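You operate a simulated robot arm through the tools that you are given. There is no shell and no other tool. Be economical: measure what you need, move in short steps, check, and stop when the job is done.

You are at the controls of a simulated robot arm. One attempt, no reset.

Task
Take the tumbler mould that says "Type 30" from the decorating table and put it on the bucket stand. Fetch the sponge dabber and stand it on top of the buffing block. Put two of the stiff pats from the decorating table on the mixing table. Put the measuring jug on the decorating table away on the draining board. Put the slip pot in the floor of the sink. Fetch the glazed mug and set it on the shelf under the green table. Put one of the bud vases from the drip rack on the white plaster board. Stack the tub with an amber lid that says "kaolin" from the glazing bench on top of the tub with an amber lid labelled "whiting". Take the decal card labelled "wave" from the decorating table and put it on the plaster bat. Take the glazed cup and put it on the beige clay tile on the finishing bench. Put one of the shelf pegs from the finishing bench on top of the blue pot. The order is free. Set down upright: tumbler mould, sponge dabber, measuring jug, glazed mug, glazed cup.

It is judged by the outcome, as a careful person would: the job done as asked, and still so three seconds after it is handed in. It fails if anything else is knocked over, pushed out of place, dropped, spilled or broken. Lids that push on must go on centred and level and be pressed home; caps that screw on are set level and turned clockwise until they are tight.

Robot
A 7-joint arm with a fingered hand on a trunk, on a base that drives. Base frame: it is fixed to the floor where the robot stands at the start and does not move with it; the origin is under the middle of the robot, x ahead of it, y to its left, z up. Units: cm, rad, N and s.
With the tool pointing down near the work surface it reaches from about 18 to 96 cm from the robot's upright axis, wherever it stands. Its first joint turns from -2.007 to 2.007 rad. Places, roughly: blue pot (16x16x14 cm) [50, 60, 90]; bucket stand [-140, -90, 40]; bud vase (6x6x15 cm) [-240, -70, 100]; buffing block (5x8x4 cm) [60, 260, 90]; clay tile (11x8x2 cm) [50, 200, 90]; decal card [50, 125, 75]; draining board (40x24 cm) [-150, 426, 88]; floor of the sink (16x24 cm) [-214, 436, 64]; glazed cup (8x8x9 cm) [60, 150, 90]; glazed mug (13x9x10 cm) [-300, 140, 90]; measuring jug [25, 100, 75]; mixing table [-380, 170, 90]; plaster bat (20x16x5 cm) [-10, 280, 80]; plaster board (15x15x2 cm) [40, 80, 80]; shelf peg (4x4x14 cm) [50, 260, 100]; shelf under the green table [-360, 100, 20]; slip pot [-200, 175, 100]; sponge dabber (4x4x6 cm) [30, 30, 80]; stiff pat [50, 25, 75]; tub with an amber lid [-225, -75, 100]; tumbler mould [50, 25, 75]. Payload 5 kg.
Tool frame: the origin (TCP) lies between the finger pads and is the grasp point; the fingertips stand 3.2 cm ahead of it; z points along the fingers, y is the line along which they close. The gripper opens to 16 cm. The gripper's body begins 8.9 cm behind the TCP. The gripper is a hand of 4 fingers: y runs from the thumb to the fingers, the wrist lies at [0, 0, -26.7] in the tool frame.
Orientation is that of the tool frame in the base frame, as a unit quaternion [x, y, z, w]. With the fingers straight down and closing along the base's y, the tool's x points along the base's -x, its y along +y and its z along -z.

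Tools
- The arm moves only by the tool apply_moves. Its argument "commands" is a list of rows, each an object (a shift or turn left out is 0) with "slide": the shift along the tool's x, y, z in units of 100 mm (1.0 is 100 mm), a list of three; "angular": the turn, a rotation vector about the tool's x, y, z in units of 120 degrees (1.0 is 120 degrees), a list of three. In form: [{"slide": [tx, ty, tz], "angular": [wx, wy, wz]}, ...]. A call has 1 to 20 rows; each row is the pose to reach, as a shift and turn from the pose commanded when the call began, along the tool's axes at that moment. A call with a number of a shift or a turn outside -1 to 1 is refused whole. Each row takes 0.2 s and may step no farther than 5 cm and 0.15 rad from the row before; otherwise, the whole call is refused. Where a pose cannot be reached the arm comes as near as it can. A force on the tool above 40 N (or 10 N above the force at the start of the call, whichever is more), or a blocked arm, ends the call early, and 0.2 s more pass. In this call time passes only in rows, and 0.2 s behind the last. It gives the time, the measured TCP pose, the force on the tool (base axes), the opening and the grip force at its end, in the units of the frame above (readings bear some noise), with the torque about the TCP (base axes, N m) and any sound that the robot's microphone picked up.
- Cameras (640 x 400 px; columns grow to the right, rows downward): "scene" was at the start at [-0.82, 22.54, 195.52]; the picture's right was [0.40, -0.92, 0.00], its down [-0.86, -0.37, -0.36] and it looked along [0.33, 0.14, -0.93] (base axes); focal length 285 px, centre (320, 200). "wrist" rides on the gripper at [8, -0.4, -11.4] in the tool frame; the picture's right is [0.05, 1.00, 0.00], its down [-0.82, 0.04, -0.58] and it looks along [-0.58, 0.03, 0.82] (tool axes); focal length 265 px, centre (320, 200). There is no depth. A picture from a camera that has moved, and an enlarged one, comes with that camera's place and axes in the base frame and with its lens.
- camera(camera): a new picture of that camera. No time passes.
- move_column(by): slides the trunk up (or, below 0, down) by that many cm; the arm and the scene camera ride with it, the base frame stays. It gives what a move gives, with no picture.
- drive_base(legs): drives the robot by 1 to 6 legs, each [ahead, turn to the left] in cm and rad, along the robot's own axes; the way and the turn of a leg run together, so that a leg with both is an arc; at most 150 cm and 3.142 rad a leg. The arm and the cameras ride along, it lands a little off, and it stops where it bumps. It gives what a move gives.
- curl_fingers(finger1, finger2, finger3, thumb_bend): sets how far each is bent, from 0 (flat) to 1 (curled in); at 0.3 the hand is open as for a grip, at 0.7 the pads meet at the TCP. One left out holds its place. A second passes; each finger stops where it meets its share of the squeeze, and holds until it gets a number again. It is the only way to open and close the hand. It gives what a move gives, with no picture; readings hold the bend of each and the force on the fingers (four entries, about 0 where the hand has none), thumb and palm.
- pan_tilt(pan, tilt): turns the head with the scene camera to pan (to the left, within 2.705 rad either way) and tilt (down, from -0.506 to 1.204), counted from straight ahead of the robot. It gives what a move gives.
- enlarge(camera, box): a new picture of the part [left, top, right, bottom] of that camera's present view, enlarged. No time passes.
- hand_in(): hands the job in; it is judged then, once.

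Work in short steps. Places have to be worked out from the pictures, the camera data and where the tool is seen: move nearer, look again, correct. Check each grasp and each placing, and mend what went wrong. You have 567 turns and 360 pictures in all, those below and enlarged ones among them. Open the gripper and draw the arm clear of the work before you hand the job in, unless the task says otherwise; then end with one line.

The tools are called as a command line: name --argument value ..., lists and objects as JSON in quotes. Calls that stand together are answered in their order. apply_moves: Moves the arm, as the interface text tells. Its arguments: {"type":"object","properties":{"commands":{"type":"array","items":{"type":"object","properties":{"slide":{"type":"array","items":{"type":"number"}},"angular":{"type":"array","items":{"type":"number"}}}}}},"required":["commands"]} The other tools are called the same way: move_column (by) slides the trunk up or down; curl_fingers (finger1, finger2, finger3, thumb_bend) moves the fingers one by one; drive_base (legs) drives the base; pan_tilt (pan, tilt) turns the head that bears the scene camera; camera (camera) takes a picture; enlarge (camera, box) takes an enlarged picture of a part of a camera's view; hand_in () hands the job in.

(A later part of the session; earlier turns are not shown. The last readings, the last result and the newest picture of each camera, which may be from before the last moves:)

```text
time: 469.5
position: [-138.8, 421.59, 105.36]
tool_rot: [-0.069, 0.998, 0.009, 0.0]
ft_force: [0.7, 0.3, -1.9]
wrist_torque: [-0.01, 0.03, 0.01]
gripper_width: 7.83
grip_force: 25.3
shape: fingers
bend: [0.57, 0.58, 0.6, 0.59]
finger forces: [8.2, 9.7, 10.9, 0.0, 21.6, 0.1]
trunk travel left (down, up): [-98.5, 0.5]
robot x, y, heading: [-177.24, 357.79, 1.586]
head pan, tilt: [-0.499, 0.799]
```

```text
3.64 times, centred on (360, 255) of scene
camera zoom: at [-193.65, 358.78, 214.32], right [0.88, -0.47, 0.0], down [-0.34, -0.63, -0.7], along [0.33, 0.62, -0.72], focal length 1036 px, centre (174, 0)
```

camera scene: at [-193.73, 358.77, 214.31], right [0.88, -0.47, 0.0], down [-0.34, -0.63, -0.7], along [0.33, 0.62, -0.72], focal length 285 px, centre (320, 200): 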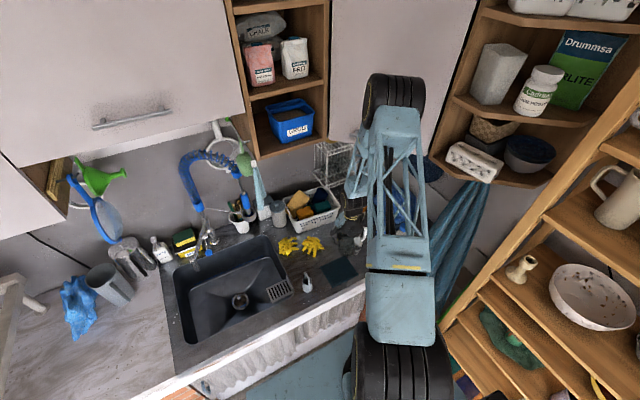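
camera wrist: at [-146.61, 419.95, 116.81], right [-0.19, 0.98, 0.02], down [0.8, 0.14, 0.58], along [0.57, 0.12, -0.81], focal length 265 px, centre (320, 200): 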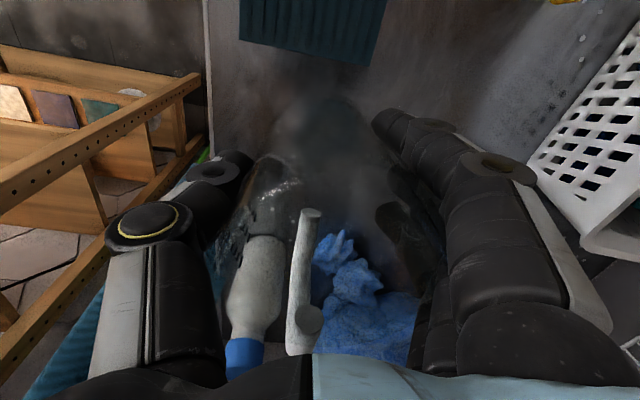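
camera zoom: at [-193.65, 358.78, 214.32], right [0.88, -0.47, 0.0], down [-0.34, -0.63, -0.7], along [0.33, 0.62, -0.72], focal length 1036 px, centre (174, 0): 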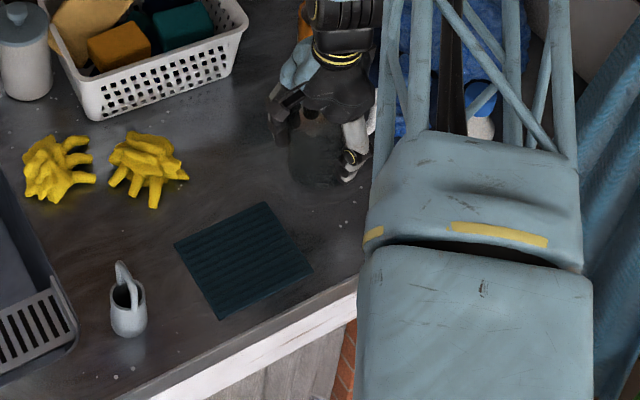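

apply_moves --commands '[{"slide": [-0.12, 0.03, 0.3]}, {"slide": [-0.12, 0.03, 0.6]}, {"slide": [-0.12, 0.03, 0.8]}]'

apply_moves --commands '[{"slide": [0, 0, 0.06]}]'

apply_moves --commands '[{"slide": [0, 0, 0.05]}]'

camera --camera "wrist"

```text
time: 470.3
position: [-137.6, 422.3, 97.51]
tool_rot: [-0.069, 0.998, 0.008, 0.0]
ft_force: [-0.6, 0.5, -1.0]
wrist_torque: [0.0, 0.05, 0.03]
gripper_width: 7.8
grip_force: 25.3
shape: fingers
bend: [0.57, 0.58, 0.6, 0.59]
finger forces: [8.2, 9.7, 11.0, 0.1, 21.5, 0.0]
trunk travel left (down, up): [-98.5, 0.5]
robot x, y, heading: [-176.97, 358.04, 1.585]
head pan, tilt: [-0.499, 0.799]
```

```text
time: 470.7
position: [-137.55, 422.21, 96.86]
tool_rot: [-0.069, 0.998, 0.007, 0.0]
ft_force: [-0.1, -0.8, -0.9]
wrist_torque: [-0.05, 0.06, 0.01]
gripper_width: 7.82
grip_force: 25.0
shape: fingers
bend: [0.57, 0.58, 0.6, 0.59]
finger forces: [8.2, 9.6, 11.0, 0.0, 21.4, 0.0]
trunk travel left (down, up): [-98.5, 0.5]
robot x, y, heading: [-177.11, 357.86, 1.583]
head pan, tilt: [-0.499, 0.799]
```

```text
time: 471.1
position: [-137.62, 422.32, 96.33]
tool_rot: [-0.069, 0.998, 0.007, 0.0]
ft_force: [-0.2, 0.0, -0.9]
wrist_torque: [-0.03, 0.04, 0.01]
gripper_width: 7.82
grip_force: 24.6
shape: fingers
bend: [0.57, 0.58, 0.6, 0.59]
finger forces: [8.2, 9.7, 10.9, 0.0, 21.4, 0.1]
trunk travel left (down, up): [-98.5, 0.5]
robot x, y, heading: [-177.37, 357.85, 1.579]
head pan, tilt: [-0.499, 0.799]
```

```text
161 pictures are left
camera wrist: at [-145.38, 420.6, 107.77], right [-0.19, 0.98, 0.02], down [0.8, 0.15, 0.58], along [0.57, 0.12, -0.82], focal length 265 px, centre (320, 200)
```

wrist: 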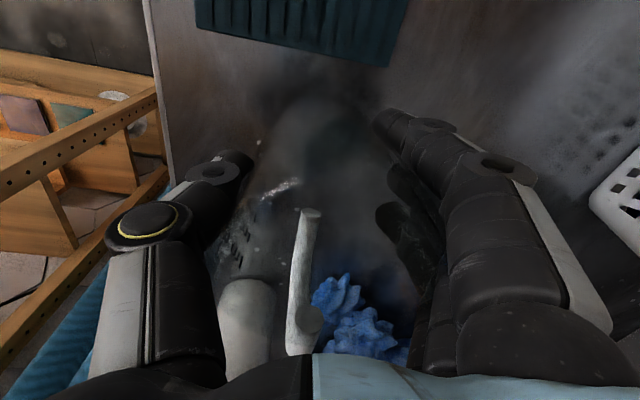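

apply_moves --commands '[{"slide": [0, 0, 0.05]}]'

apply_moves --commands '[{"slide": [0, 0, 0.04]}]'

apply_moves --commands '[{"slide": [0, 0, 0.04]}]'

```text
time: 471.5
position: [-137.63, 422.25, 95.97]
tool_rot: [-0.07, 0.998, 0.008, 0.001]
ft_force: [0.1, -0.5, -1.0]
wrist_torque: [-0.02, 0.0, 0.02]
gripper_width: 7.82
grip_force: 24.8
shape: fingers
bend: [0.57, 0.58, 0.6, 0.59]
finger forces: [8.2, 9.6, 11.0, 0.1, 21.5, 0.0]
trunk travel left (down, up): [-98.5, 0.5]
robot x, y, heading: [-177.61, 357.87, 1.58]
head pan, tilt: [-0.499, 0.799]
```

```text
time: 471.9
position: [-137.64, 422.21, 95.56]
tool_rot: [-0.069, 0.998, 0.008, -0.001]
ft_force: [0.3, 0.1, 0.1]
wrist_torque: [0.0, 0.01, 0.02]
gripper_width: 7.81
grip_force: 26.0
shape: fingers
bend: [0.57, 0.58, 0.6, 0.59]
finger forces: [8.2, 9.6, 11.0, 0.0, 21.5, 0.1]
trunk travel left (down, up): [-98.5, 0.5]
robot x, y, heading: [-177.18, 358.08, 1.582]
head pan, tilt: [-0.499, 0.799]
```

```text
time: 472.3
position: [-137.63, 422.3, 95.06]
tool_rot: [-0.068, 0.998, 0.008, 0.0]
ft_force: [-0.4, -0.6, -2.0]
wrist_torque: [-0.02, 0.04, 0.0]
gripper_width: 7.81
grip_force: 25.5
shape: fingers
bend: [0.57, 0.58, 0.6, 0.59]
finger forces: [8.2, 9.6, 11.0, 0.0, 21.4, 0.0]
trunk travel left (down, up): [-98.5, 0.5]
robot x, y, heading: [-177.32, 357.96, 1.582]
head pan, tilt: [-0.499, 0.799]
```

apply_moves --commands '[{"slide": [0, 0, 0.03]}]'

apply_moves --commands '[{"slide": [0, 0, 0.03]}]'

```text
time: 472.7
position: [-137.64, 422.28, 94.73]
tool_rot: [-0.069, 0.998, 0.008, 0.0]
ft_force: [0.0, 0.1, -1.6]
wrist_torque: [-0.01, 0.04, 0.0]
gripper_width: 7.83
grip_force: 25.6
shape: fingers
bend: [0.57, 0.58, 0.6, 0.59]
finger forces: [8.2, 9.7, 11.0, 0.0, 21.4, 0.0]
trunk travel left (down, up): [-98.5, 0.5]
robot x, y, heading: [-177.28, 358.0, 1.582]
head pan, tilt: [-0.499, 0.799]
```

```text
time: 473.1
position: [-137.58, 422.24, 94.68]
tool_rot: [-0.069, 0.998, 0.009, 0.0]
ft_force: [-0.3, -0.3, 2.6]
wrist_torque: [0.1, 0.13, 0.02]
gripper_width: 7.83
grip_force: 26.2
shape: fingers
bend: [0.57, 0.58, 0.6, 0.59]
finger forces: [8.8, 9.9, 11.2, 0.0, 22.2, 0.0]
trunk travel left (down, up): [-98.5, 0.5]
robot x, y, heading: [-177.34, 357.76, 1.58]
head pan, tilt: [-0.499, 0.799]
```

Contact. Release slowly.

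apply_moves --commands '[{"slide": [0, 0, 0.012]}]'

curl_fingers --finger1 0.52 --finger2 0.53 --finger3 0.54 --thumb_bend 0.54

curl_fingers --finger1 0.36 --finger2 0.36 --finger3 0.36 --thumb_bend 0.36

camera --camera "wrist"

```text
time: 473.5
position: [-137.58, 422.28, 94.43]
tool_rot: [-0.068, 0.998, 0.009, 0.001]
ft_force: [0.5, -1.8, 16.1]
wrist_torque: [0.23, 0.24, 0.01]
gripper_width: 7.78
grip_force: 28.4
shape: fingers
bend: [0.57, 0.58, 0.6, 0.59]
finger forces: [9.7, 10.8, 11.8, 0.0, 23.8, 0.0]
trunk travel left (down, up): [-98.5, 0.5]
robot x, y, heading: [-177.16, 358.13, 1.578]
head pan, tilt: [-0.499, 0.799]
```

```text
time: 474.5
position: [-137.55, 422.46, 94.56]
tool_rot: [-0.068, 0.998, 0.009, 0.001]
ft_force: [4.9, 6.4, 29.5]
wrist_torque: [0.22, -0.04, -0.05]
gripper_width: 8.82
grip_force: 29.6
shape: fingers
bend: [0.52, 0.52, 0.53, 0.54]
finger forces: [0.0, 18.0, 17.7, 0.0, 23.3, 0.0]
trunk travel left (down, up): [-98.5, 0.5]
robot x, y, heading: [-177.23, 357.83, 1.578]
head pan, tilt: [-0.499, 0.799]
```

```text
time: 475.5
position: [-137.64, 422.3, 94.35]
tool_rot: [-0.068, 0.998, 0.008, 0.001]
ft_force: [-0.3, -0.5, 0.6]
wrist_torque: [0.04, 0.03, -0.02]
gripper_width: 14.7
grip_force: 1.3
shape: fingers
bend: [0.36, 0.36, 0.36, 0.36]
finger forces: [0.0, 0.6, 0.2, 0.1, 1.0, 0.0]
trunk travel left (down, up): [-98.5, 0.5]
robot x, y, heading: [-177.43, 357.69, 1.578]
head pan, tilt: [-0.499, 0.799]
```

```text
160 pictures are left
camera wrist: at [-145.41, 420.6, 105.72], right [-0.19, 0.98, 0.02], down [0.8, 0.15, 0.58], along [0.57, 0.12, -0.82], focal length 265 px, centre (320, 200)
```

wrist: 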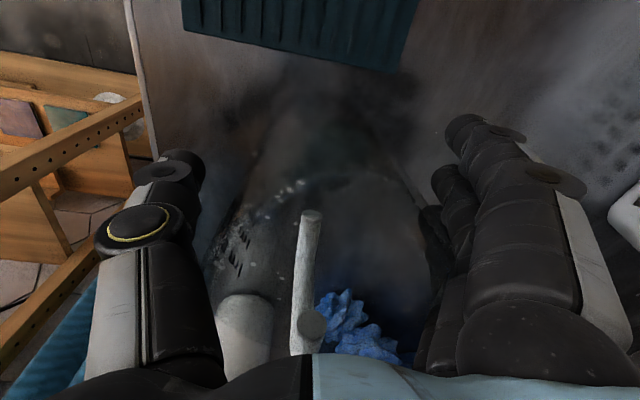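

curl_fingers --finger1 0.31 --finger2 0.31 --finger3 0.31 --thumb_bend 0.31

apply_moves --commands '[{"slide": [0, 0, -0.2]}, {"slide": [0, 0, -0.5]}, {"slide": [0, 0, -1]}]'

apply_moves --commands '[{"slide": [0, 0, -0.4]}, {"slide": [0, 0, -0.9]}]'

camera --camera "wrist"

enlarge --camera "scene" --box '[280, 190, 440, 310]'

```text
time: 476.5
position: [-137.55, 422.44, 94.36]
tool_rot: [-0.069, 0.998, 0.008, 0.001]
ft_force: [-0.3, -0.5, 0.6]
wrist_torque: [0.02, 0.02, -0.01]
gripper_width: 16.63
grip_force: 0.2
shape: fingers
bend: [0.31, 0.31, 0.31, 0.31]
finger forces: [0.0, 0.0, 0.1, 0.0, 0.3, 0.1]
trunk travel left (down, up): [-98.5, 0.5]
robot x, y, heading: [-177.21, 357.91, 1.578]
head pan, tilt: [-0.499, 0.799]
```

```text
time: 477.3
position: [-137.8, 422.0, 104.28]
tool_rot: [-0.068, 0.998, 0.008, 0.001]
ft_force: [0.2, -1.9, 0.3]
wrist_torque: [0.02, -0.03, 0.0]
gripper_width: 16.65
grip_force: 0.1
shape: fingers
bend: [0.31, 0.31, 0.31, 0.31]
finger forces: [0.0, 0.0, 0.1, 0.0, 0.0, 0.1]
trunk travel left (down, up): [-98.5, 0.5]
robot x, y, heading: [-177.5, 358.2, 1.581]
head pan, tilt: [-0.499, 0.799]
```

```text
time: 477.9
position: [-137.7, 421.83, 113.42]
tool_rot: [-0.069, 0.998, 0.006, 0.0]
ft_force: [-0.2, 0.1, -0.7]
wrist_torque: [0.04, -0.01, 0.02]
gripper_width: 16.64
grip_force: 0.1
shape: fingers
bend: [0.31, 0.31, 0.31, 0.31]
finger forces: [0.0, 0.0, 0.0, 0.1, 0.0, 0.1]
trunk travel left (down, up): [-98.5, 0.5]
robot x, y, heading: [-177.64, 357.83, 1.576]
head pan, tilt: [-0.499, 0.799]
```

```text
159 pictures are left
camera wrist: at [-145.51, 420.11, 124.9], right [-0.19, 0.98, 0.01], down [0.8, 0.15, 0.58], along [0.57, 0.12, -0.82], focal length 265 px, centre (320, 200)
```

wrist: 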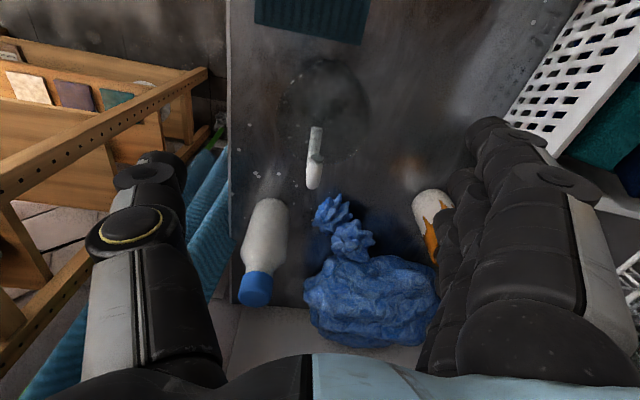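

```text
3.33 times, centred on (360, 250) of scene
camera zoom: at [-193.78, 358.66, 214.29], right [0.88, -0.47, 0.0], down [-0.34, -0.63, -0.7], along [0.33, 0.62, -0.72], focal length 950 px, centre (187, 33)
```

zoom: 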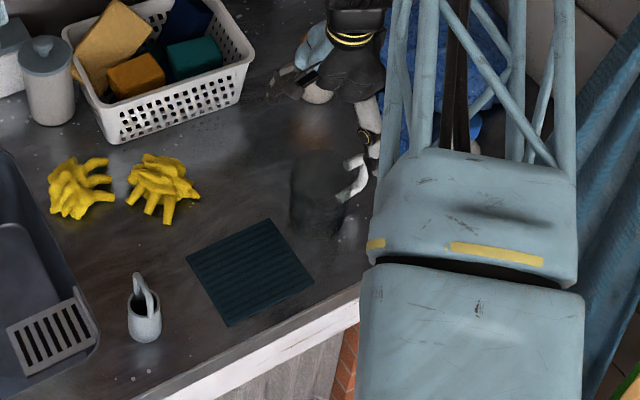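

Jug stands upright on the draining board. Next the slip pot on the grey table: retract, back away, and turn south.

apply_moves --commands '[{"slide": [0.3, -0.3, 0]}, {"slide": [0.6, -0.6, 0]}, {"slide": [0.9, -0.9, -0.1]}]'

apply_moves --commands '[{"slide": [0.3, -0.3, 0]}, {"slide": [0.6, -0.6, 0]}, {"slide": [0.9, -0.9, 0]}]'

drive_base --legs '[[-103, 0], [0, 1.571], [0, 1.571]]'

pan_tilt --pan 0.1 --tilt 0.75

camera --camera "scene"

```text
time: 478.7
position: [-145.44, 411.58, 114.6]
tool_rot: [-0.07, 0.998, 0.01, 0.001]
ft_force: [-0.2, -0.8, -0.5]
wrist_torque: [0.08, -0.06, 0.0]
gripper_width: 16.63
grip_force: 0.0
shape: fingers
bend: [0.31, 0.31, 0.31, 0.31]
finger forces: [0.1, 0.0, 0.0, 0.0, 0.1, 0.0]
trunk travel left (down, up): [-98.5, 0.5]
robot x, y, heading: [-177.25, 357.63, 1.583]
head pan, tilt: [-0.499, 0.799]
```

```text
time: 479.5
position: [-153.22, 401.79, 114.13]
tool_rot: [-0.069, 0.998, 0.009, 0.001]
ft_force: [-0.4, -0.2, 0.4]
wrist_torque: [0.04, -0.02, -0.02]
gripper_width: 16.63
grip_force: 0.0
shape: fingers
bend: [0.31, 0.31, 0.31, 0.31]
finger forces: [0.0, 0.1, 0.0, 0.0, 0.0, 0.0]
trunk travel left (down, up): [-98.5, 0.5]
robot x, y, heading: [-177.26, 358.13, 1.584]
head pan, tilt: [-0.499, 0.799]
```

```text
time: 492.4
position: [-198.77, 211.75, 114.13]
tool_rot: [0.996, 0.084, 0.0, 0.008]
ft_force: [-0.3, -0.4, -0.3]
wrist_torque: [0.02, 0.04, 0.04]
gripper_width: 16.65
grip_force: 0.0
shape: fingers
bend: [0.31, 0.31, 0.31, 0.31]
finger forces: [0.0, 0.1, 0.0, 0.0, 0.1, 0.0]
trunk travel left (down, up): [-98.5, 0.5]
robot x, y, heading: [-176.14, 256.18, -1.526]
head pan, tilt: [-0.499, 0.799]
```

```text
time: 493.4
position: [-198.82, 211.71, 114.05]
tool_rot: [0.996, 0.084, 0.0, 0.009]
ft_force: [-0.6, 1.1, 0.7]
wrist_torque: [0.02, 0.03, -0.03]
gripper_width: 16.63
grip_force: 0.2
shape: fingers
bend: [0.31, 0.31, 0.31, 0.31]
finger forces: [0.0, 0.1, 0.1, 0.1, 0.0, 0.0]
trunk travel left (down, up): [-98.5, 0.5]
robot x, y, heading: [-175.9, 256.51, -1.53]
head pan, tilt: [0.099, 0.75]
```

```text
157 pictures are left
camera scene: at [-154.64, 254.84, 214.7], right [-0.99, -0.14, 0.0], down [-0.09, 0.68, -0.73], along [0.1, -0.72, -0.68], focal length 285 px, centre (320, 200)
```

scene: 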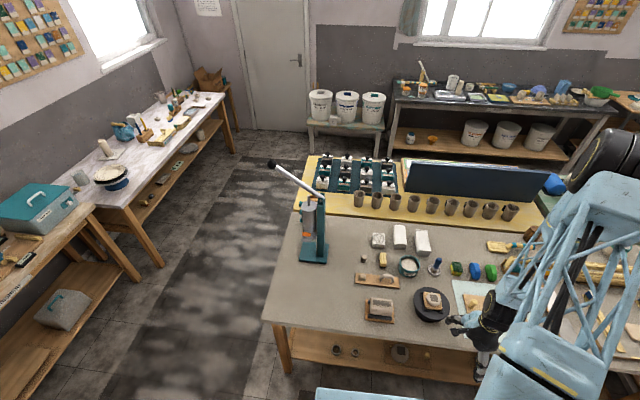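

enlarge --camera "scene" --box '[340, 210, 520, 340]'

pan_tilt --pan -0.7 --tilt 0.8

camera --camera "scene"

```text
3.08 times, centred on (430, 275) of scene
camera zoom: at [-154.64, 254.84, 214.7], right [-0.99, -0.14, 0.0], down [-0.09, 0.68, -0.73], along [0.1, -0.72, -0.68], focal length 876 px, centre (-18, -31)
```

zoom: 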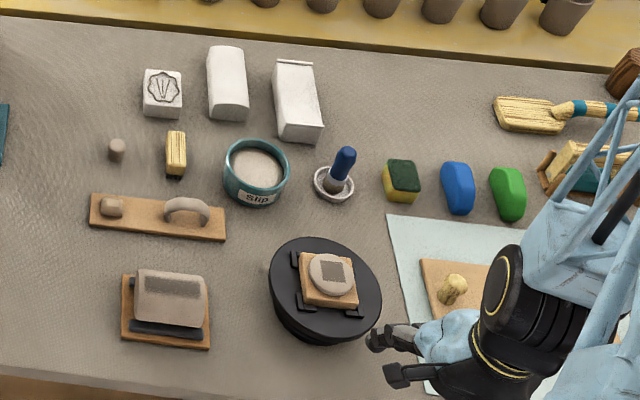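

```text
time: 494.6
position: [-198.92, 211.7, 114.08]
tool_rot: [0.996, 0.084, -0.001, 0.008]
ft_force: [0.1, -0.8, -0.5]
wrist_torque: [-0.01, -0.03, 0.01]
gripper_width: 16.64
grip_force: 0.1
shape: fingers
bend: [0.31, 0.31, 0.31, 0.31]
finger forces: [0.0, 0.1, 0.1, 0.0, 0.0, 0.0]
trunk travel left (down, up): [-98.5, 0.5]
robot x, y, heading: [-176.17, 256.2, -1.533]
head pan, tilt: [-0.7, 0.799]
```

```text
155 pictures are left
camera scene: at [-160.72, 256.68, 214.3], right [-0.79, 0.61, 0.0], down [0.44, 0.57, -0.7], along [-0.43, -0.55, -0.72], focal length 285 px, centre (320, 200)
```

scene: 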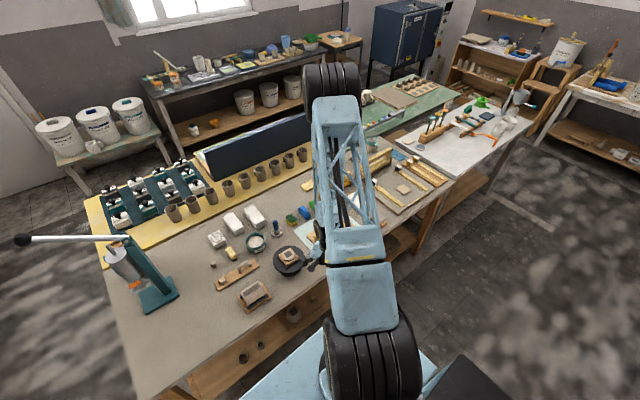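

The slip pot (teal, labelled "slip", filled) is at ≈(-190,161). I turn the hand to neutral (closing along x), and drive closer.

apply_moves --commands '[{"angular": [0, 0, -0.07]}, {"angular": [0, 0, -0.14]}, {"angular": [0, 0, -0.21]}, {"angular": [0, 0, -0.28]}, {"angular": [0, 0, -0.35]}, {"angular": [0, 0, -0.42]}, {"angular": [0, 0, -0.49]}, {"angular": [0, 0, -0.56]}, {"angular": [0, 0, -0.63]}, {"angular": [0, 0, -0.7]}, {"angular": [0, 0, -0.735]}]'

drive_base --legs '[[22, -0.04]]'

camera --camera "wrist"

```text
time: 496.9
position: [-198.82, 211.83, 113.94]
tool_rot: [0.657, 0.754, -0.006, 0.005]
ft_force: [-1.0, 0.1, -0.2]
wrist_torque: [-0.03, 0.0, -0.01]
gripper_width: 16.62
grip_force: 0.0
shape: fingers
bend: [0.31, 0.31, 0.31, 0.31]
finger forces: [0.1, 0.0, 0.0, 0.0, 0.0, 0.0]
trunk travel left (down, up): [-98.5, 0.5]
robot x, y, heading: [-175.83, 256.52, -1.53]
head pan, tilt: [-0.7, 0.799]
```

```text
time: 498.6
position: [-200.06, 190.53, 114.08]
tool_rot: [0.673, 0.739, -0.006, 0.005]
ft_force: [0.4, -1.0, 0.1]
wrist_torque: [0.02, 0.0, 0.01]
gripper_width: 16.67
grip_force: 0.1
shape: fingers
bend: [0.31, 0.31, 0.31, 0.31]
finger forces: [0.0, 0.0, 0.0, 0.0, 0.1, 0.1]
trunk travel left (down, up): [-98.5, 0.5]
robot x, y, heading: [-175.38, 234.49, -1.572]
head pan, tilt: [-0.7, 0.799]
```

```text
154 pictures are left
camera wrist: at [-201.18, 198.67, 125.36], right [0.99, 0.15, 0.0], down [0.12, -0.8, 0.59], along [0.09, -0.58, -0.81], focal length 265 px, centre (320, 200)
```

wrist: 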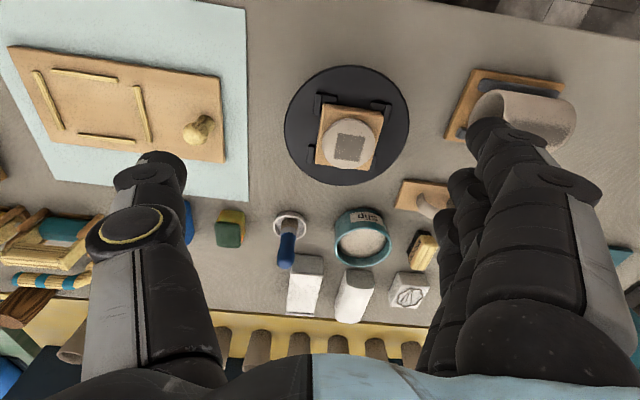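

apply_moves --commands '[{"slide": [-0.4, 0.1, 0]}, {"slide": [-0.8, 0.2, 0]}, {"slide": [-1, 0.3, 0]}]'

apply_moves --commands '[{"slide": [-0.4, 0.1, 0]}, {"slide": [-0.8, 0.2, 0.1]}, {"slide": [-1, 0.3, 0.2]}]'

apply_moves --commands '[{"slide": [-0.4, 0.15, 0.1]}, {"slide": [-0.8, 0.3, 0.3]}]'

camera --camera "wrist"

```text
time: 499.4
position: [-195.93, 180.91, 114.46]
tool_rot: [0.672, 0.74, -0.006, 0.005]
ft_force: [0.9, -1.0, -0.1]
wrist_torque: [0.03, 0.02, -0.01]
gripper_width: 16.63
grip_force: 0.2
shape: fingers
bend: [0.31, 0.31, 0.31, 0.31]
finger forces: [0.1, 0.0, 0.1, 0.1, 0.0, 0.0]
trunk travel left (down, up): [-98.5, 0.5]
robot x, y, heading: [-175.66, 234.34, -1.57]
head pan, tilt: [-0.7, 0.799]
```

```text
time: 500.2
position: [-191.99, 171.32, 112.33]
tool_rot: [0.672, 0.741, -0.006, 0.005]
ft_force: [-0.9, -0.5, 0.5]
wrist_torque: [-0.01, 0.06, 0.0]
gripper_width: 16.62
grip_force: 0.1
shape: fingers
bend: [0.31, 0.31, 0.31, 0.31]
finger forces: [0.0, 0.0, 0.0, 0.1, 0.1, 0.1]
trunk travel left (down, up): [-98.5, 0.5]
robot x, y, heading: [-175.31, 234.34, -1.572]
head pan, tilt: [-0.7, 0.799]
```

```text
time: 500.8
position: [-188.3, 163.54, 109.64]
tool_rot: [0.673, 0.739, -0.007, 0.005]
ft_force: [0.1, -0.5, 0.1]
wrist_torque: [0.02, -0.02, -0.02]
gripper_width: 16.64
grip_force: 0.1
shape: fingers
bend: [0.31, 0.31, 0.31, 0.31]
finger forces: [0.1, 0.0, 0.1, 0.1, 0.0, 0.0]
trunk travel left (down, up): [-98.5, 0.5]
robot x, y, heading: [-175.54, 234.35, -1.574]
head pan, tilt: [-0.7, 0.799]
```

```text
153 pictures are left
camera wrist: at [-189.42, 171.63, 120.92], right [0.99, 0.15, 0.0], down [0.12, -0.8, 0.59], along [0.09, -0.58, -0.81], focal length 265 px, centre (320, 200)
```

wrist: 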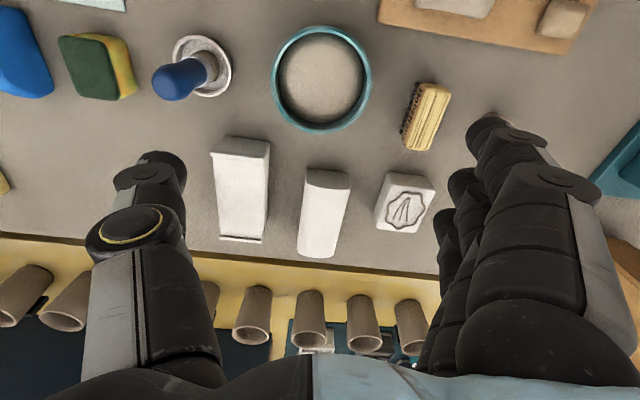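

curl_fingers --finger1 0.39 --finger2 0.39 --finger3 0.39 --thumb_bend 0.4

apply_moves --commands '[{"slide": [0.16, 0.04, 0.3]}, {"slide": [0.16, 0.04, 0.7]}, {"slide": [0.16, 0.04, 1.0]}]'

camera --camera "wrist"

```text
time: 501.8
position: [-188.38, 163.65, 109.62]
tool_rot: [0.671, 0.741, -0.006, 0.005]
ft_force: [-0.5, 0.3, -0.3]
wrist_torque: [0.01, -0.02, -0.03]
gripper_width: 13.42
grip_force: 0.0
shape: fingers
bend: [0.39, 0.39, 0.39, 0.4]
finger forces: [0.1, 0.0, 0.1, 0.0, 0.1, 0.1]
trunk travel left (down, up): [-98.5, 0.5]
robot x, y, heading: [-175.57, 234.54, -1.573]
head pan, tilt: [-0.7, 0.799]
```

```text
time: 502.6
position: [-188.2, 164.84, 99.53]
tool_rot: [0.673, 0.74, -0.006, 0.006]
ft_force: [-0.1, 0.0, 0.9]
wrist_torque: [0.02, -0.01, 0.0]
gripper_width: 13.44
grip_force: 0.1
shape: fingers
bend: [0.39, 0.39, 0.39, 0.4]
finger forces: [0.1, 0.0, 0.1, 0.0, 0.0, 0.0]
trunk travel left (down, up): [-98.5, 0.5]
robot x, y, heading: [-175.32, 234.37, -1.57]
head pan, tilt: [-0.7, 0.799]
```

```text
152 pictures are left
camera wrist: at [-189.28, 173.0, 110.84], right [0.99, 0.15, 0.0], down [0.12, -0.8, 0.59], along [0.09, -0.58, -0.81], focal length 265 px, centre (320, 200)
```

wrist: 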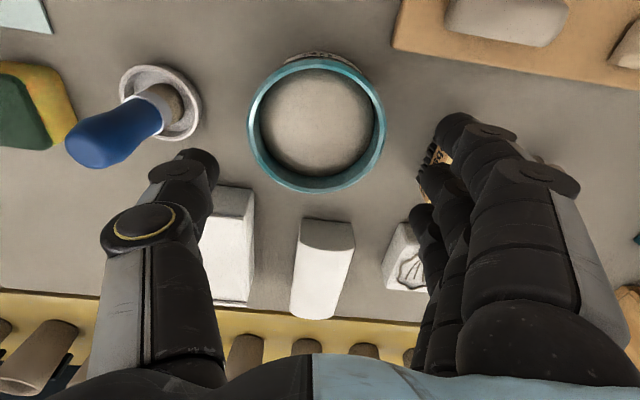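

apply_moves --commands '[{"slide": [0.04, 0.0, 0.35]}, {"slide": [0.04, 0.0, 0.7]}, {"slide": [0.04, 0.0, 0.95]}]'

apply_moves --commands '[{"slide": [0, 0, 0.06]}, {"slide": [0, 0, 0.12]}]'

apply_moves --commands '[{"slide": [0, 0, 0.05]}]'

camera --camera "wrist"

```text
time: 503.4
position: [-188.41, 164.89, 90.19]
tool_rot: [0.672, 0.741, -0.006, 0.005]
ft_force: [-0.5, 0.1, -0.2]
wrist_torque: [0.04, -0.05, 0.01]
gripper_width: 13.43
grip_force: 0.0
shape: fingers
bend: [0.39, 0.39, 0.39, 0.4]
finger forces: [0.0, 0.0, 0.1, 0.0, 0.1, 0.0]
trunk travel left (down, up): [-98.5, 0.5]
robot x, y, heading: [-175.34, 233.94, -1.57]
head pan, tilt: [-0.7, 0.799]
```

```text
time: 504.0
position: [-188.57, 165.03, 89.62]
tool_rot: [0.673, 0.74, -0.008, 0.005]
ft_force: [-1.8, 9.1, 34.1]
wrist_torque: [0.93, -0.92, 0.29]
gripper_width: 13.65
grip_force: 17.7
shape: fingers
bend: [0.38, 0.38, 0.39, 0.4]
finger forces: [15.2, 6.7, 1.8, 0.0, 11.3, 0.0]
trunk travel left (down, up): [-98.5, 0.5]
robot x, y, heading: [-175.52, 234.56, -1.57]
head pan, tilt: [-0.7, 0.799]
stopped in row 2: the force on the tool passed its limit (the readings are from after the stop); the commanded pose is now the measured one
```

```text
time: 504.4
position: [-188.58, 164.86, 89.52]
tool_rot: [0.672, 0.74, -0.009, 0.005]
ft_force: [0.1, 11.1, 33.7]
wrist_torque: [0.83, -0.77, 0.2]
gripper_width: 13.71
grip_force: 17.2
shape: fingers
bend: [0.38, 0.38, 0.39, 0.4]
finger forces: [13.0, 7.0, 2.5, 0.0, 11.9, 0.0]
trunk travel left (down, up): [-98.5, 0.5]
robot x, y, heading: [-175.28, 234.79, -1.573]
head pan, tilt: [-0.7, 0.799]
stopped in row 1: the force on the tool passed its limit (the readings are from after the stop); the commanded pose is now the measured one
```

```text
151 pictures are left
camera wrist: at [-189.61, 173.12, 100.88], right [0.99, 0.15, -0.01], down [0.12, -0.8, 0.59], along [0.08, -0.59, -0.81], focal length 265 px, centre (320, 200)
```

wrist: 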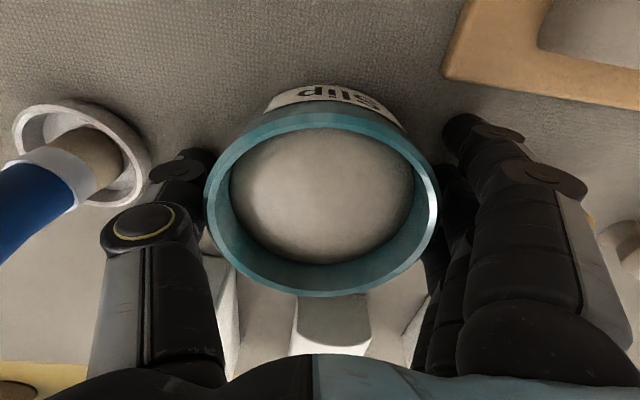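

Fingertips touched the table (≈z 86). Raise 0.4 and close on the pot.

apply_moves --commands '[{"slide": [0, 0, -0.05]}]'

curl_fingers --finger1 0.65 --finger2 0.65 --finger3 0.65 --thumb_bend 0.65

camera --camera "wrist"

```text
time: 504.8
position: [-188.5, 164.63, 89.78]
tool_rot: [0.672, 0.74, -0.009, 0.006]
ft_force: [0.2, 0.2, 0.0]
wrist_torque: [-0.01, 0.02, -0.04]
gripper_width: 13.46
grip_force: 0.5
shape: fingers
bend: [0.39, 0.39, 0.39, 0.4]
finger forces: [0.1, 0.1, 0.0, 0.0, 0.2, 0.0]
trunk travel left (down, up): [-98.5, 0.5]
robot x, y, heading: [-175.31, 234.11, -1.572]
head pan, tilt: [-0.7, 0.799]
```

```text
time: 505.8
position: [-188.48, 164.84, 89.94]
tool_rot: [0.672, 0.74, -0.01, 0.006]
ft_force: [4.5, -4.9, 13.9]
wrist_torque: [0.02, -1.48, -0.42]
gripper_width: 10.05
grip_force: 34.3
shape: fingers
bend: [0.52, 0.45, 0.52, 0.55]
finger forces: [12.4, 14.2, 19.4, 0.0, 23.1, 0.0]
trunk travel left (down, up): [-98.5, 0.5]
robot x, y, heading: [-175.18, 234.21, -1.572]
head pan, tilt: [-0.7, 0.799]
```

```text
150 pictures are left
camera wrist: at [-189.55, 172.92, 101.2], right [0.99, 0.15, -0.01], down [0.12, -0.8, 0.59], along [0.08, -0.59, -0.8], focal length 265 px, centre (320, 200)
```

wrist: 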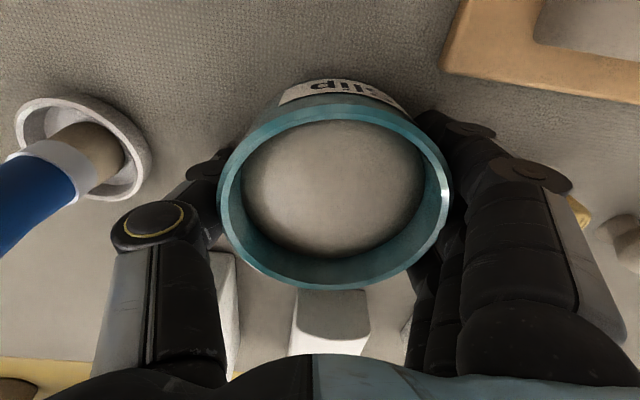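

apply_moves --commands '[{"slide": [0, 0, -0.05]}, {"slide": [0, 0, -0.15]}, {"slide": [0, 0, -0.3]}]'

camera --camera "wrist"

```text
time: 506.6
position: [-188.7, 164.92, 92.93]
tool_rot: [0.672, 0.74, -0.008, 0.005]
ft_force: [-0.3, 0.2, -9.9]
wrist_torque: [-0.04, 0.08, -0.01]
gripper_width: 9.93
grip_force: 25.8
shape: fingers
bend: [0.53, 0.46, 0.52, 0.55]
finger forces: [6.4, 12.2, 7.3, 0.1, 25.8, 0.0]
trunk travel left (down, up): [-98.5, 0.5]
robot x, y, heading: [-175.4, 234.83, -1.573]
head pan, tilt: [-0.7, 0.799]
```

```text
149 pictures are left
camera wrist: at [-189.74, 173.04, 104.12], right [0.99, 0.15, -0.01], down [0.12, -0.8, 0.59], along [0.08, -0.59, -0.81], focal length 265 px, centre (320, 200)
```

wrist: 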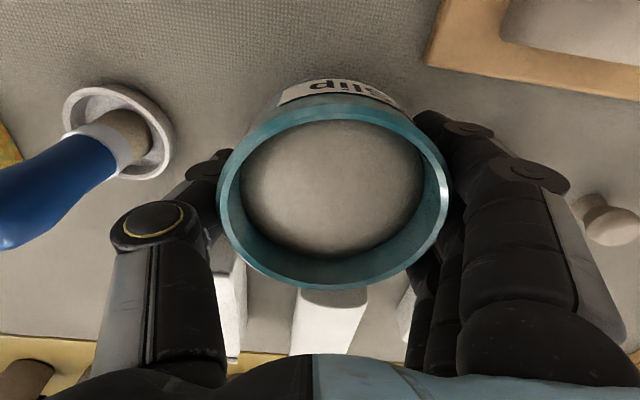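

Lifted level (~1 kg). I raise it and drive to the sink.

apply_moves --commands '[{"slide": [0, 0, -0.3]}, {"slide": [0.1, 0, -0.6]}, {"slide": [0.2, 0, -1]}]'

apply_moves --commands '[{"slide": [0.2, 0, -0.3]}, {"slide": [0.5, 0, -0.6]}, {"slide": [0.8, 0, -0.8]}]'

drive_base --legs '[[-20, 0], [0, -1.571], [30, 0], [0, -1.571]]'

drive_base --legs '[[95, 0]]'

pan_tilt --pan 0.3 --tilt 0.9

camera --camera "scene"

camera --camera "wrist"

```text
time: 507.4
position: [-188.85, 167.19, 103.1]
tool_rot: [0.672, 0.74, -0.007, 0.005]
ft_force: [0.3, 0.7, -9.2]
wrist_torque: [-0.1, 0.04, 0.01]
gripper_width: 9.89
grip_force: 25.3
shape: fingers
bend: [0.53, 0.46, 0.52, 0.55]
finger forces: [6.5, 12.1, 7.3, 0.0, 25.6, 0.1]
trunk travel left (down, up): [-98.5, 0.5]
robot x, y, heading: [-175.65, 234.21, -1.573]
head pan, tilt: [-0.7, 0.799]
```

```text
time: 508.1
position: [-189.41, 175.33, 110.64]
tool_rot: [0.672, 0.741, -0.009, 0.006]
ft_force: [0.8, 1.2, -9.4]
wrist_torque: [-0.08, 0.08, 0.0]
gripper_width: 9.91
grip_force: 25.5
shape: fingers
bend: [0.53, 0.46, 0.52, 0.55]
finger forces: [6.5, 12.0, 7.4, 0.0, 25.5, 0.0]
trunk travel left (down, up): [-98.5, 0.5]
robot x, y, heading: [-175.28, 234.51, -1.57]
head pan, tilt: [-0.7, 0.799]
```

```text
time: 519.0
position: [-193.68, 313.89, 110.58]
tool_rot: [0.752, -0.659, -0.006, -0.008]
ft_force: [0.7, -0.5, -9.2]
wrist_torque: [0.03, -0.02, 0.02]
gripper_width: 9.85
grip_force: 24.3
shape: fingers
bend: [0.53, 0.46, 0.52, 0.55]
finger forces: [6.0, 10.8, 7.4, 0.0, 24.3, 0.1]
trunk travel left (down, up): [-98.5, 0.5]
robot x, y, heading: [-205.7, 254.31, 1.603]
head pan, tilt: [-0.7, 0.799]
```

```text
time: 524.0
position: [-196.92, 409.43, 110.32]
tool_rot: [0.751, -0.66, -0.006, -0.008]
ft_force: [0.1, 0.5, -9.6]
wrist_torque: [0.02, -0.06, 0.0]
gripper_width: 9.88
grip_force: 24.6
shape: fingers
bend: [0.53, 0.46, 0.52, 0.55]
finger forces: [6.2, 10.7, 7.5, 0.0, 24.2, 0.0]
trunk travel left (down, up): [-98.5, 0.5]
robot x, y, heading: [-209.11, 349.7, 1.602]
head pan, tilt: [-0.7, 0.799]
```

```text
time: 525.2
position: [-196.87, 409.34, 110.52]
tool_rot: [0.751, -0.66, -0.005, -0.008]
ft_force: [-0.8, -0.3, -8.7]
wrist_torque: [0.01, -0.02, 0.01]
gripper_width: 9.84
grip_force: 24.2
shape: fingers
bend: [0.53, 0.46, 0.52, 0.55]
finger forces: [6.1, 10.9, 7.5, 0.0, 24.2, 0.1]
trunk travel left (down, up): [-98.5, 0.5]
robot x, y, heading: [-209.13, 349.59, 1.603]
head pan, tilt: [0.3, 0.901]
```

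```text
148 pictures are left
camera scene: at [-231.54, 350.24, 213.51], right [0.95, 0.33, 0.0], down [0.26, -0.74, -0.62], along [-0.2, 0.59, -0.78], focal length 285 px, centre (320, 200)
```

scene: 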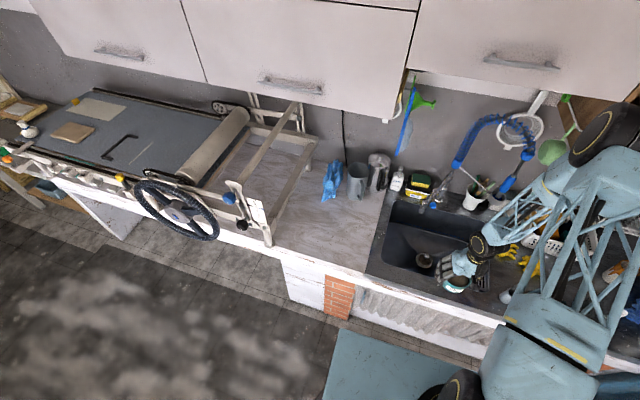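

```text
147 pictures are left
camera wrist: at [-195.4, 401.18, 121.78], right [-0.98, -0.18, -0.01], down [-0.15, 0.79, 0.59], along [-0.1, 0.58, -0.81], focal length 265 px, centre (320, 200)
```

wrist: 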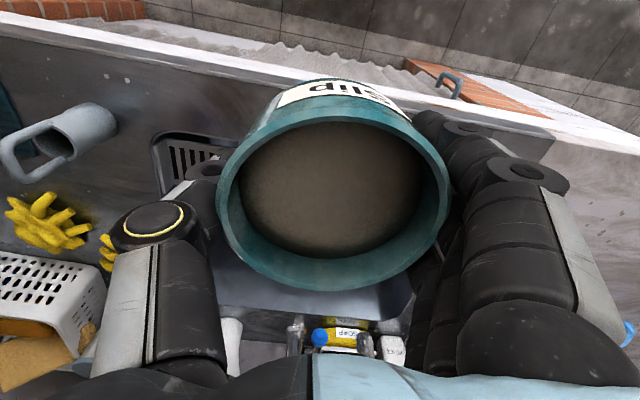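

Sink rim spans x -224..-176, y 418..456; the floor target (-214,436) is its left part, and a faucet spout is near (-212,443). I rotate the hand so it closes along y (camera to the right), giving clearance to the side wall.

apply_moves --commands '[{"angular": [0, 0, -0.07]}, {"angular": [0, 0, -0.14]}, {"angular": [0, 0, -0.21]}, {"angular": [0, 0, -0.28]}, {"angular": [0, 0, -0.35]}, {"angular": [0, 0, -0.42]}, {"angular": [0, 0, -0.49]}, {"angular": [0, 0, -0.56]}, {"angular": [0, 0, -0.63]}, {"angular": [0, 0, -0.69]}]'

camera --camera "wrist"

enlarge --camera "scene" --box '[350, 150, 550, 310]'

```text
time: 527.4
position: [-196.99, 409.27, 110.44]
tool_rot: [1.0, 0.003, 0.001, -0.01]
ft_force: [-1.4, -0.4, -9.0]
wrist_torque: [0.03, 0.06, -0.02]
gripper_width: 9.89
grip_force: 24.1
shape: fingers
bend: [0.53, 0.46, 0.52, 0.55]
finger forces: [6.2, 10.9, 7.6, 0.0, 24.2, 0.0]
trunk travel left (down, up): [-98.5, 0.5]
robot x, y, heading: [-209.27, 349.78, 1.606]
head pan, tilt: [0.3, 0.901]
```

```text
146 pictures are left
camera wrist: at [-188.84, 409.59, 121.95], right [0.06, -1.0, -0.02], down [-0.82, -0.06, 0.57], along [-0.57, -0.02, -0.82], focal length 265 px, centre (320, 200)
```

wrist: 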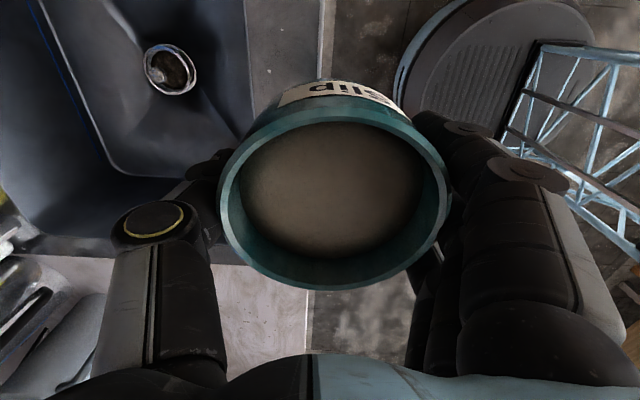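

```text
2.50 times, centred on (450, 230) of scene
camera zoom: at [-231.52, 350.23, 213.52], right [0.94, 0.33, 0.0], down [0.26, -0.74, -0.62], along [-0.2, 0.59, -0.78], focal length 712 px, centre (-5, 125)
```

zoom: 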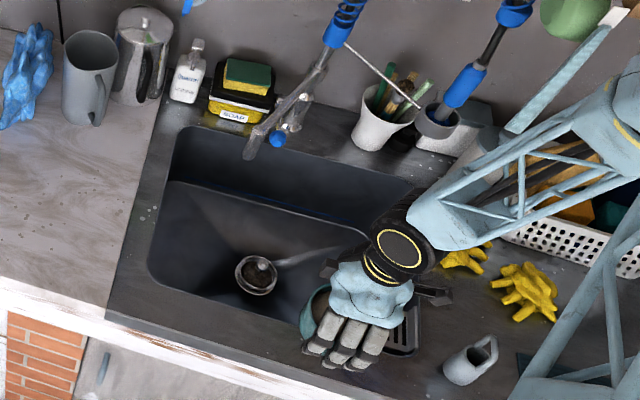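

Spout tip ≈(-211,442,104). I move over the sink's left floor at ≈(-214,430), between spout and front rim, then look.

apply_moves --commands '[{"slide": [-0.4, -0.2, 0]}, {"slide": [-0.8, -0.4, 0]}, {"slide": [-1, -0.6, 0]}]'

apply_moves --commands '[{"slide": [-0.3, -0.4, 0]}, {"slide": [-0.5, -0.8, 0]}, {"slide": [-0.7, -1, 0]}]'

apply_moves --commands '[{"slide": [0, -0.4, 0]}]'

enlarge --camera "scene" --box '[350, 130, 550, 310]'

camera --camera "wrist"

```text
time: 528.2
position: [-207.06, 415.32, 110.54]
tool_rot: [1.0, 0.002, 0.002, -0.009]
ft_force: [0.9, -0.4, -10.0]
wrist_torque: [0.0, 0.04, 0.0]
gripper_width: 9.9
grip_force: 25.2
shape: fingers
bend: [0.53, 0.46, 0.52, 0.55]
finger forces: [6.2, 10.9, 7.7, 0.0, 24.5, 0.0]
trunk travel left (down, up): [-98.5, 0.5]
robot x, y, heading: [-209.2, 349.56, 1.605]
head pan, tilt: [0.3, 0.901]
```

```text
time: 529.0
position: [-214.25, 425.18, 110.8]
tool_rot: [1.0, 0.002, 0.002, -0.009]
ft_force: [-1.1, -0.3, -9.8]
wrist_torque: [0.06, 0.0, 0.01]
gripper_width: 9.9
grip_force: 25.0
shape: fingers
bend: [0.53, 0.46, 0.51, 0.55]
finger forces: [6.4, 11.1, 7.8, 0.1, 24.8, 0.1]
trunk travel left (down, up): [-98.5, 0.5]
robot x, y, heading: [-209.23, 349.92, 1.599]
head pan, tilt: [0.3, 0.901]
```

```text
time: 529.4
position: [-214.26, 429.2, 110.93]
tool_rot: [1.0, 0.003, 0.001, -0.008]
ft_force: [0.0, 0.4, -10.4]
wrist_torque: [0.04, 0.02, 0.0]
gripper_width: 9.85
grip_force: 25.2
shape: fingers
bend: [0.53, 0.46, 0.51, 0.55]
finger forces: [6.3, 11.1, 7.8, 0.0, 24.9, 0.0]
trunk travel left (down, up): [-98.5, 0.5]
robot x, y, heading: [-209.4, 349.67, 1.603]
head pan, tilt: [0.3, 0.901]
```

```text
2.22 times, centred on (450, 220) of scene
camera zoom: at [-231.65, 350.6, 213.49], right [0.94, 0.33, 0.0], down [0.26, -0.74, -0.62], along [-0.2, 0.58, -0.79], focal length 633 px, centre (31, 156)
```

zoom: 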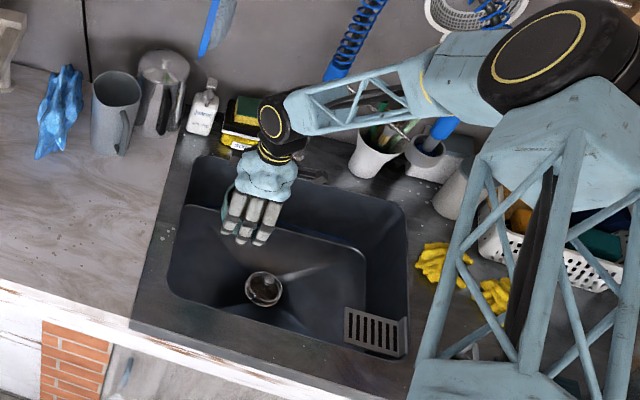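

```text
143 pictures are left
camera wrist: at [-206.1, 429.53, 122.33], right [0.06, -1.0, -0.02], down [-0.82, -0.06, 0.57], along [-0.57, -0.02, -0.82], focal length 265 px, centre (320, 200)
```

wrist: 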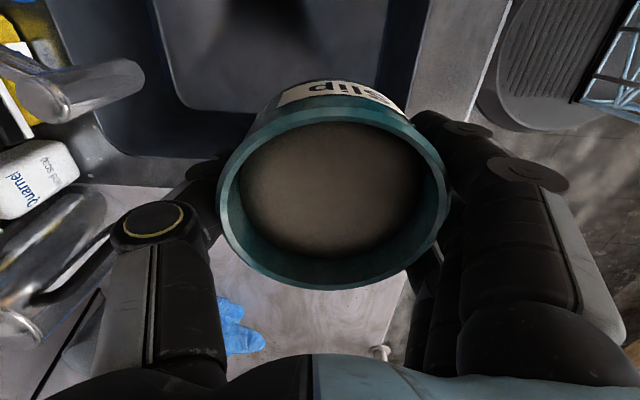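

move_column --by -12

camera --camera "wrist"

enlarge --camera "scene" --box '[370, 110, 530, 250]'

```text
time: 530.9
position: [-214.2, 429.18, 99.03]
tool_rot: [1.0, 0.002, 0.0, -0.01]
ft_force: [1.1, 0.5, -9.0]
wrist_torque: [0.04, 0.03, 0.0]
gripper_width: 9.89
grip_force: 24.7
shape: fingers
bend: [0.53, 0.46, 0.51, 0.55]
finger forces: [6.4, 11.1, 7.8, 0.0, 24.7, 0.0]
trunk travel left (down, up): [-86.5, 12.5]
robot x, y, heading: [-209.21, 349.83, 1.6]
head pan, tilt: [0.3, 0.901]
```

```text
142 pictures are left
camera wrist: at [-206.02, 429.36, 110.57], right [0.06, -1.0, -0.02], down [-0.82, -0.06, 0.57], along [-0.57, -0.02, -0.82], focal length 265 px, centre (320, 200)
```

wrist: 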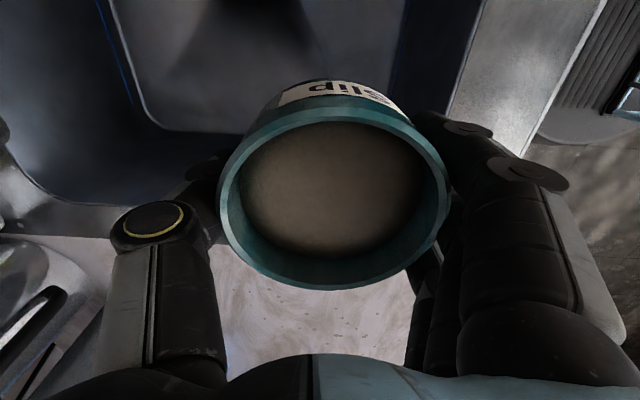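

```text
2.86 times, centred on (450, 180) of scene
camera zoom: at [-231.58, 350.22, 201.52], right [0.94, 0.33, 0.0], down [0.26, -0.74, -0.62], along [-0.2, 0.59, -0.78], focal length 814 px, centre (-51, 257)
```

zoom: 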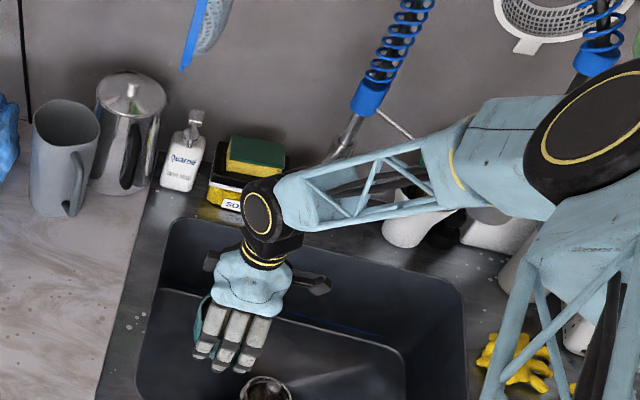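

move_column --by -16

camera --camera "wrist"

camera --camera "scene"

```text
time: 532.8
position: [-214.17, 429.16, 83.14]
tool_rot: [1.0, 0.002, 0.001, -0.01]
ft_force: [0.4, 0.2, -8.6]
wrist_torque: [0.06, 0.05, 0.02]
gripper_width: 9.88
grip_force: 24.9
shape: fingers
bend: [0.53, 0.46, 0.51, 0.55]
finger forces: [6.4, 11.1, 7.8, 0.0, 24.7, 0.0]
trunk travel left (down, up): [-70.5, 28.5]
robot x, y, heading: [-208.93, 350.02, 1.603]
head pan, tilt: [0.3, 0.901]
```

```text
140 pictures are left
camera wrist: at [-206.02, 429.36, 94.56], right [0.06, -1.0, -0.02], down [-0.82, -0.06, 0.57], along [-0.57, -0.02, -0.82], focal length 265 px, centre (320, 200)
```

wrist: 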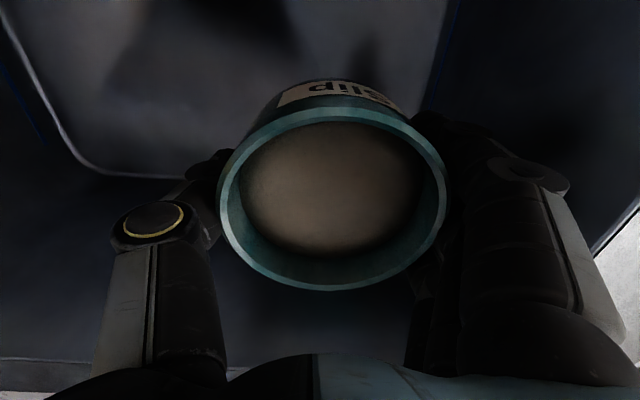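

```text
139 pictures are left
camera scene: at [-231.58, 350.23, 185.51], right [0.94, 0.33, 0.0], down [0.26, -0.74, -0.62], along [-0.2, 0.59, -0.78], focal length 285 px, centre (320, 200)
```

scene: 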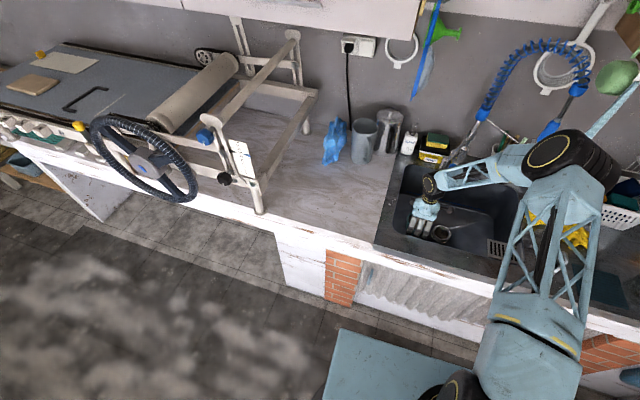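

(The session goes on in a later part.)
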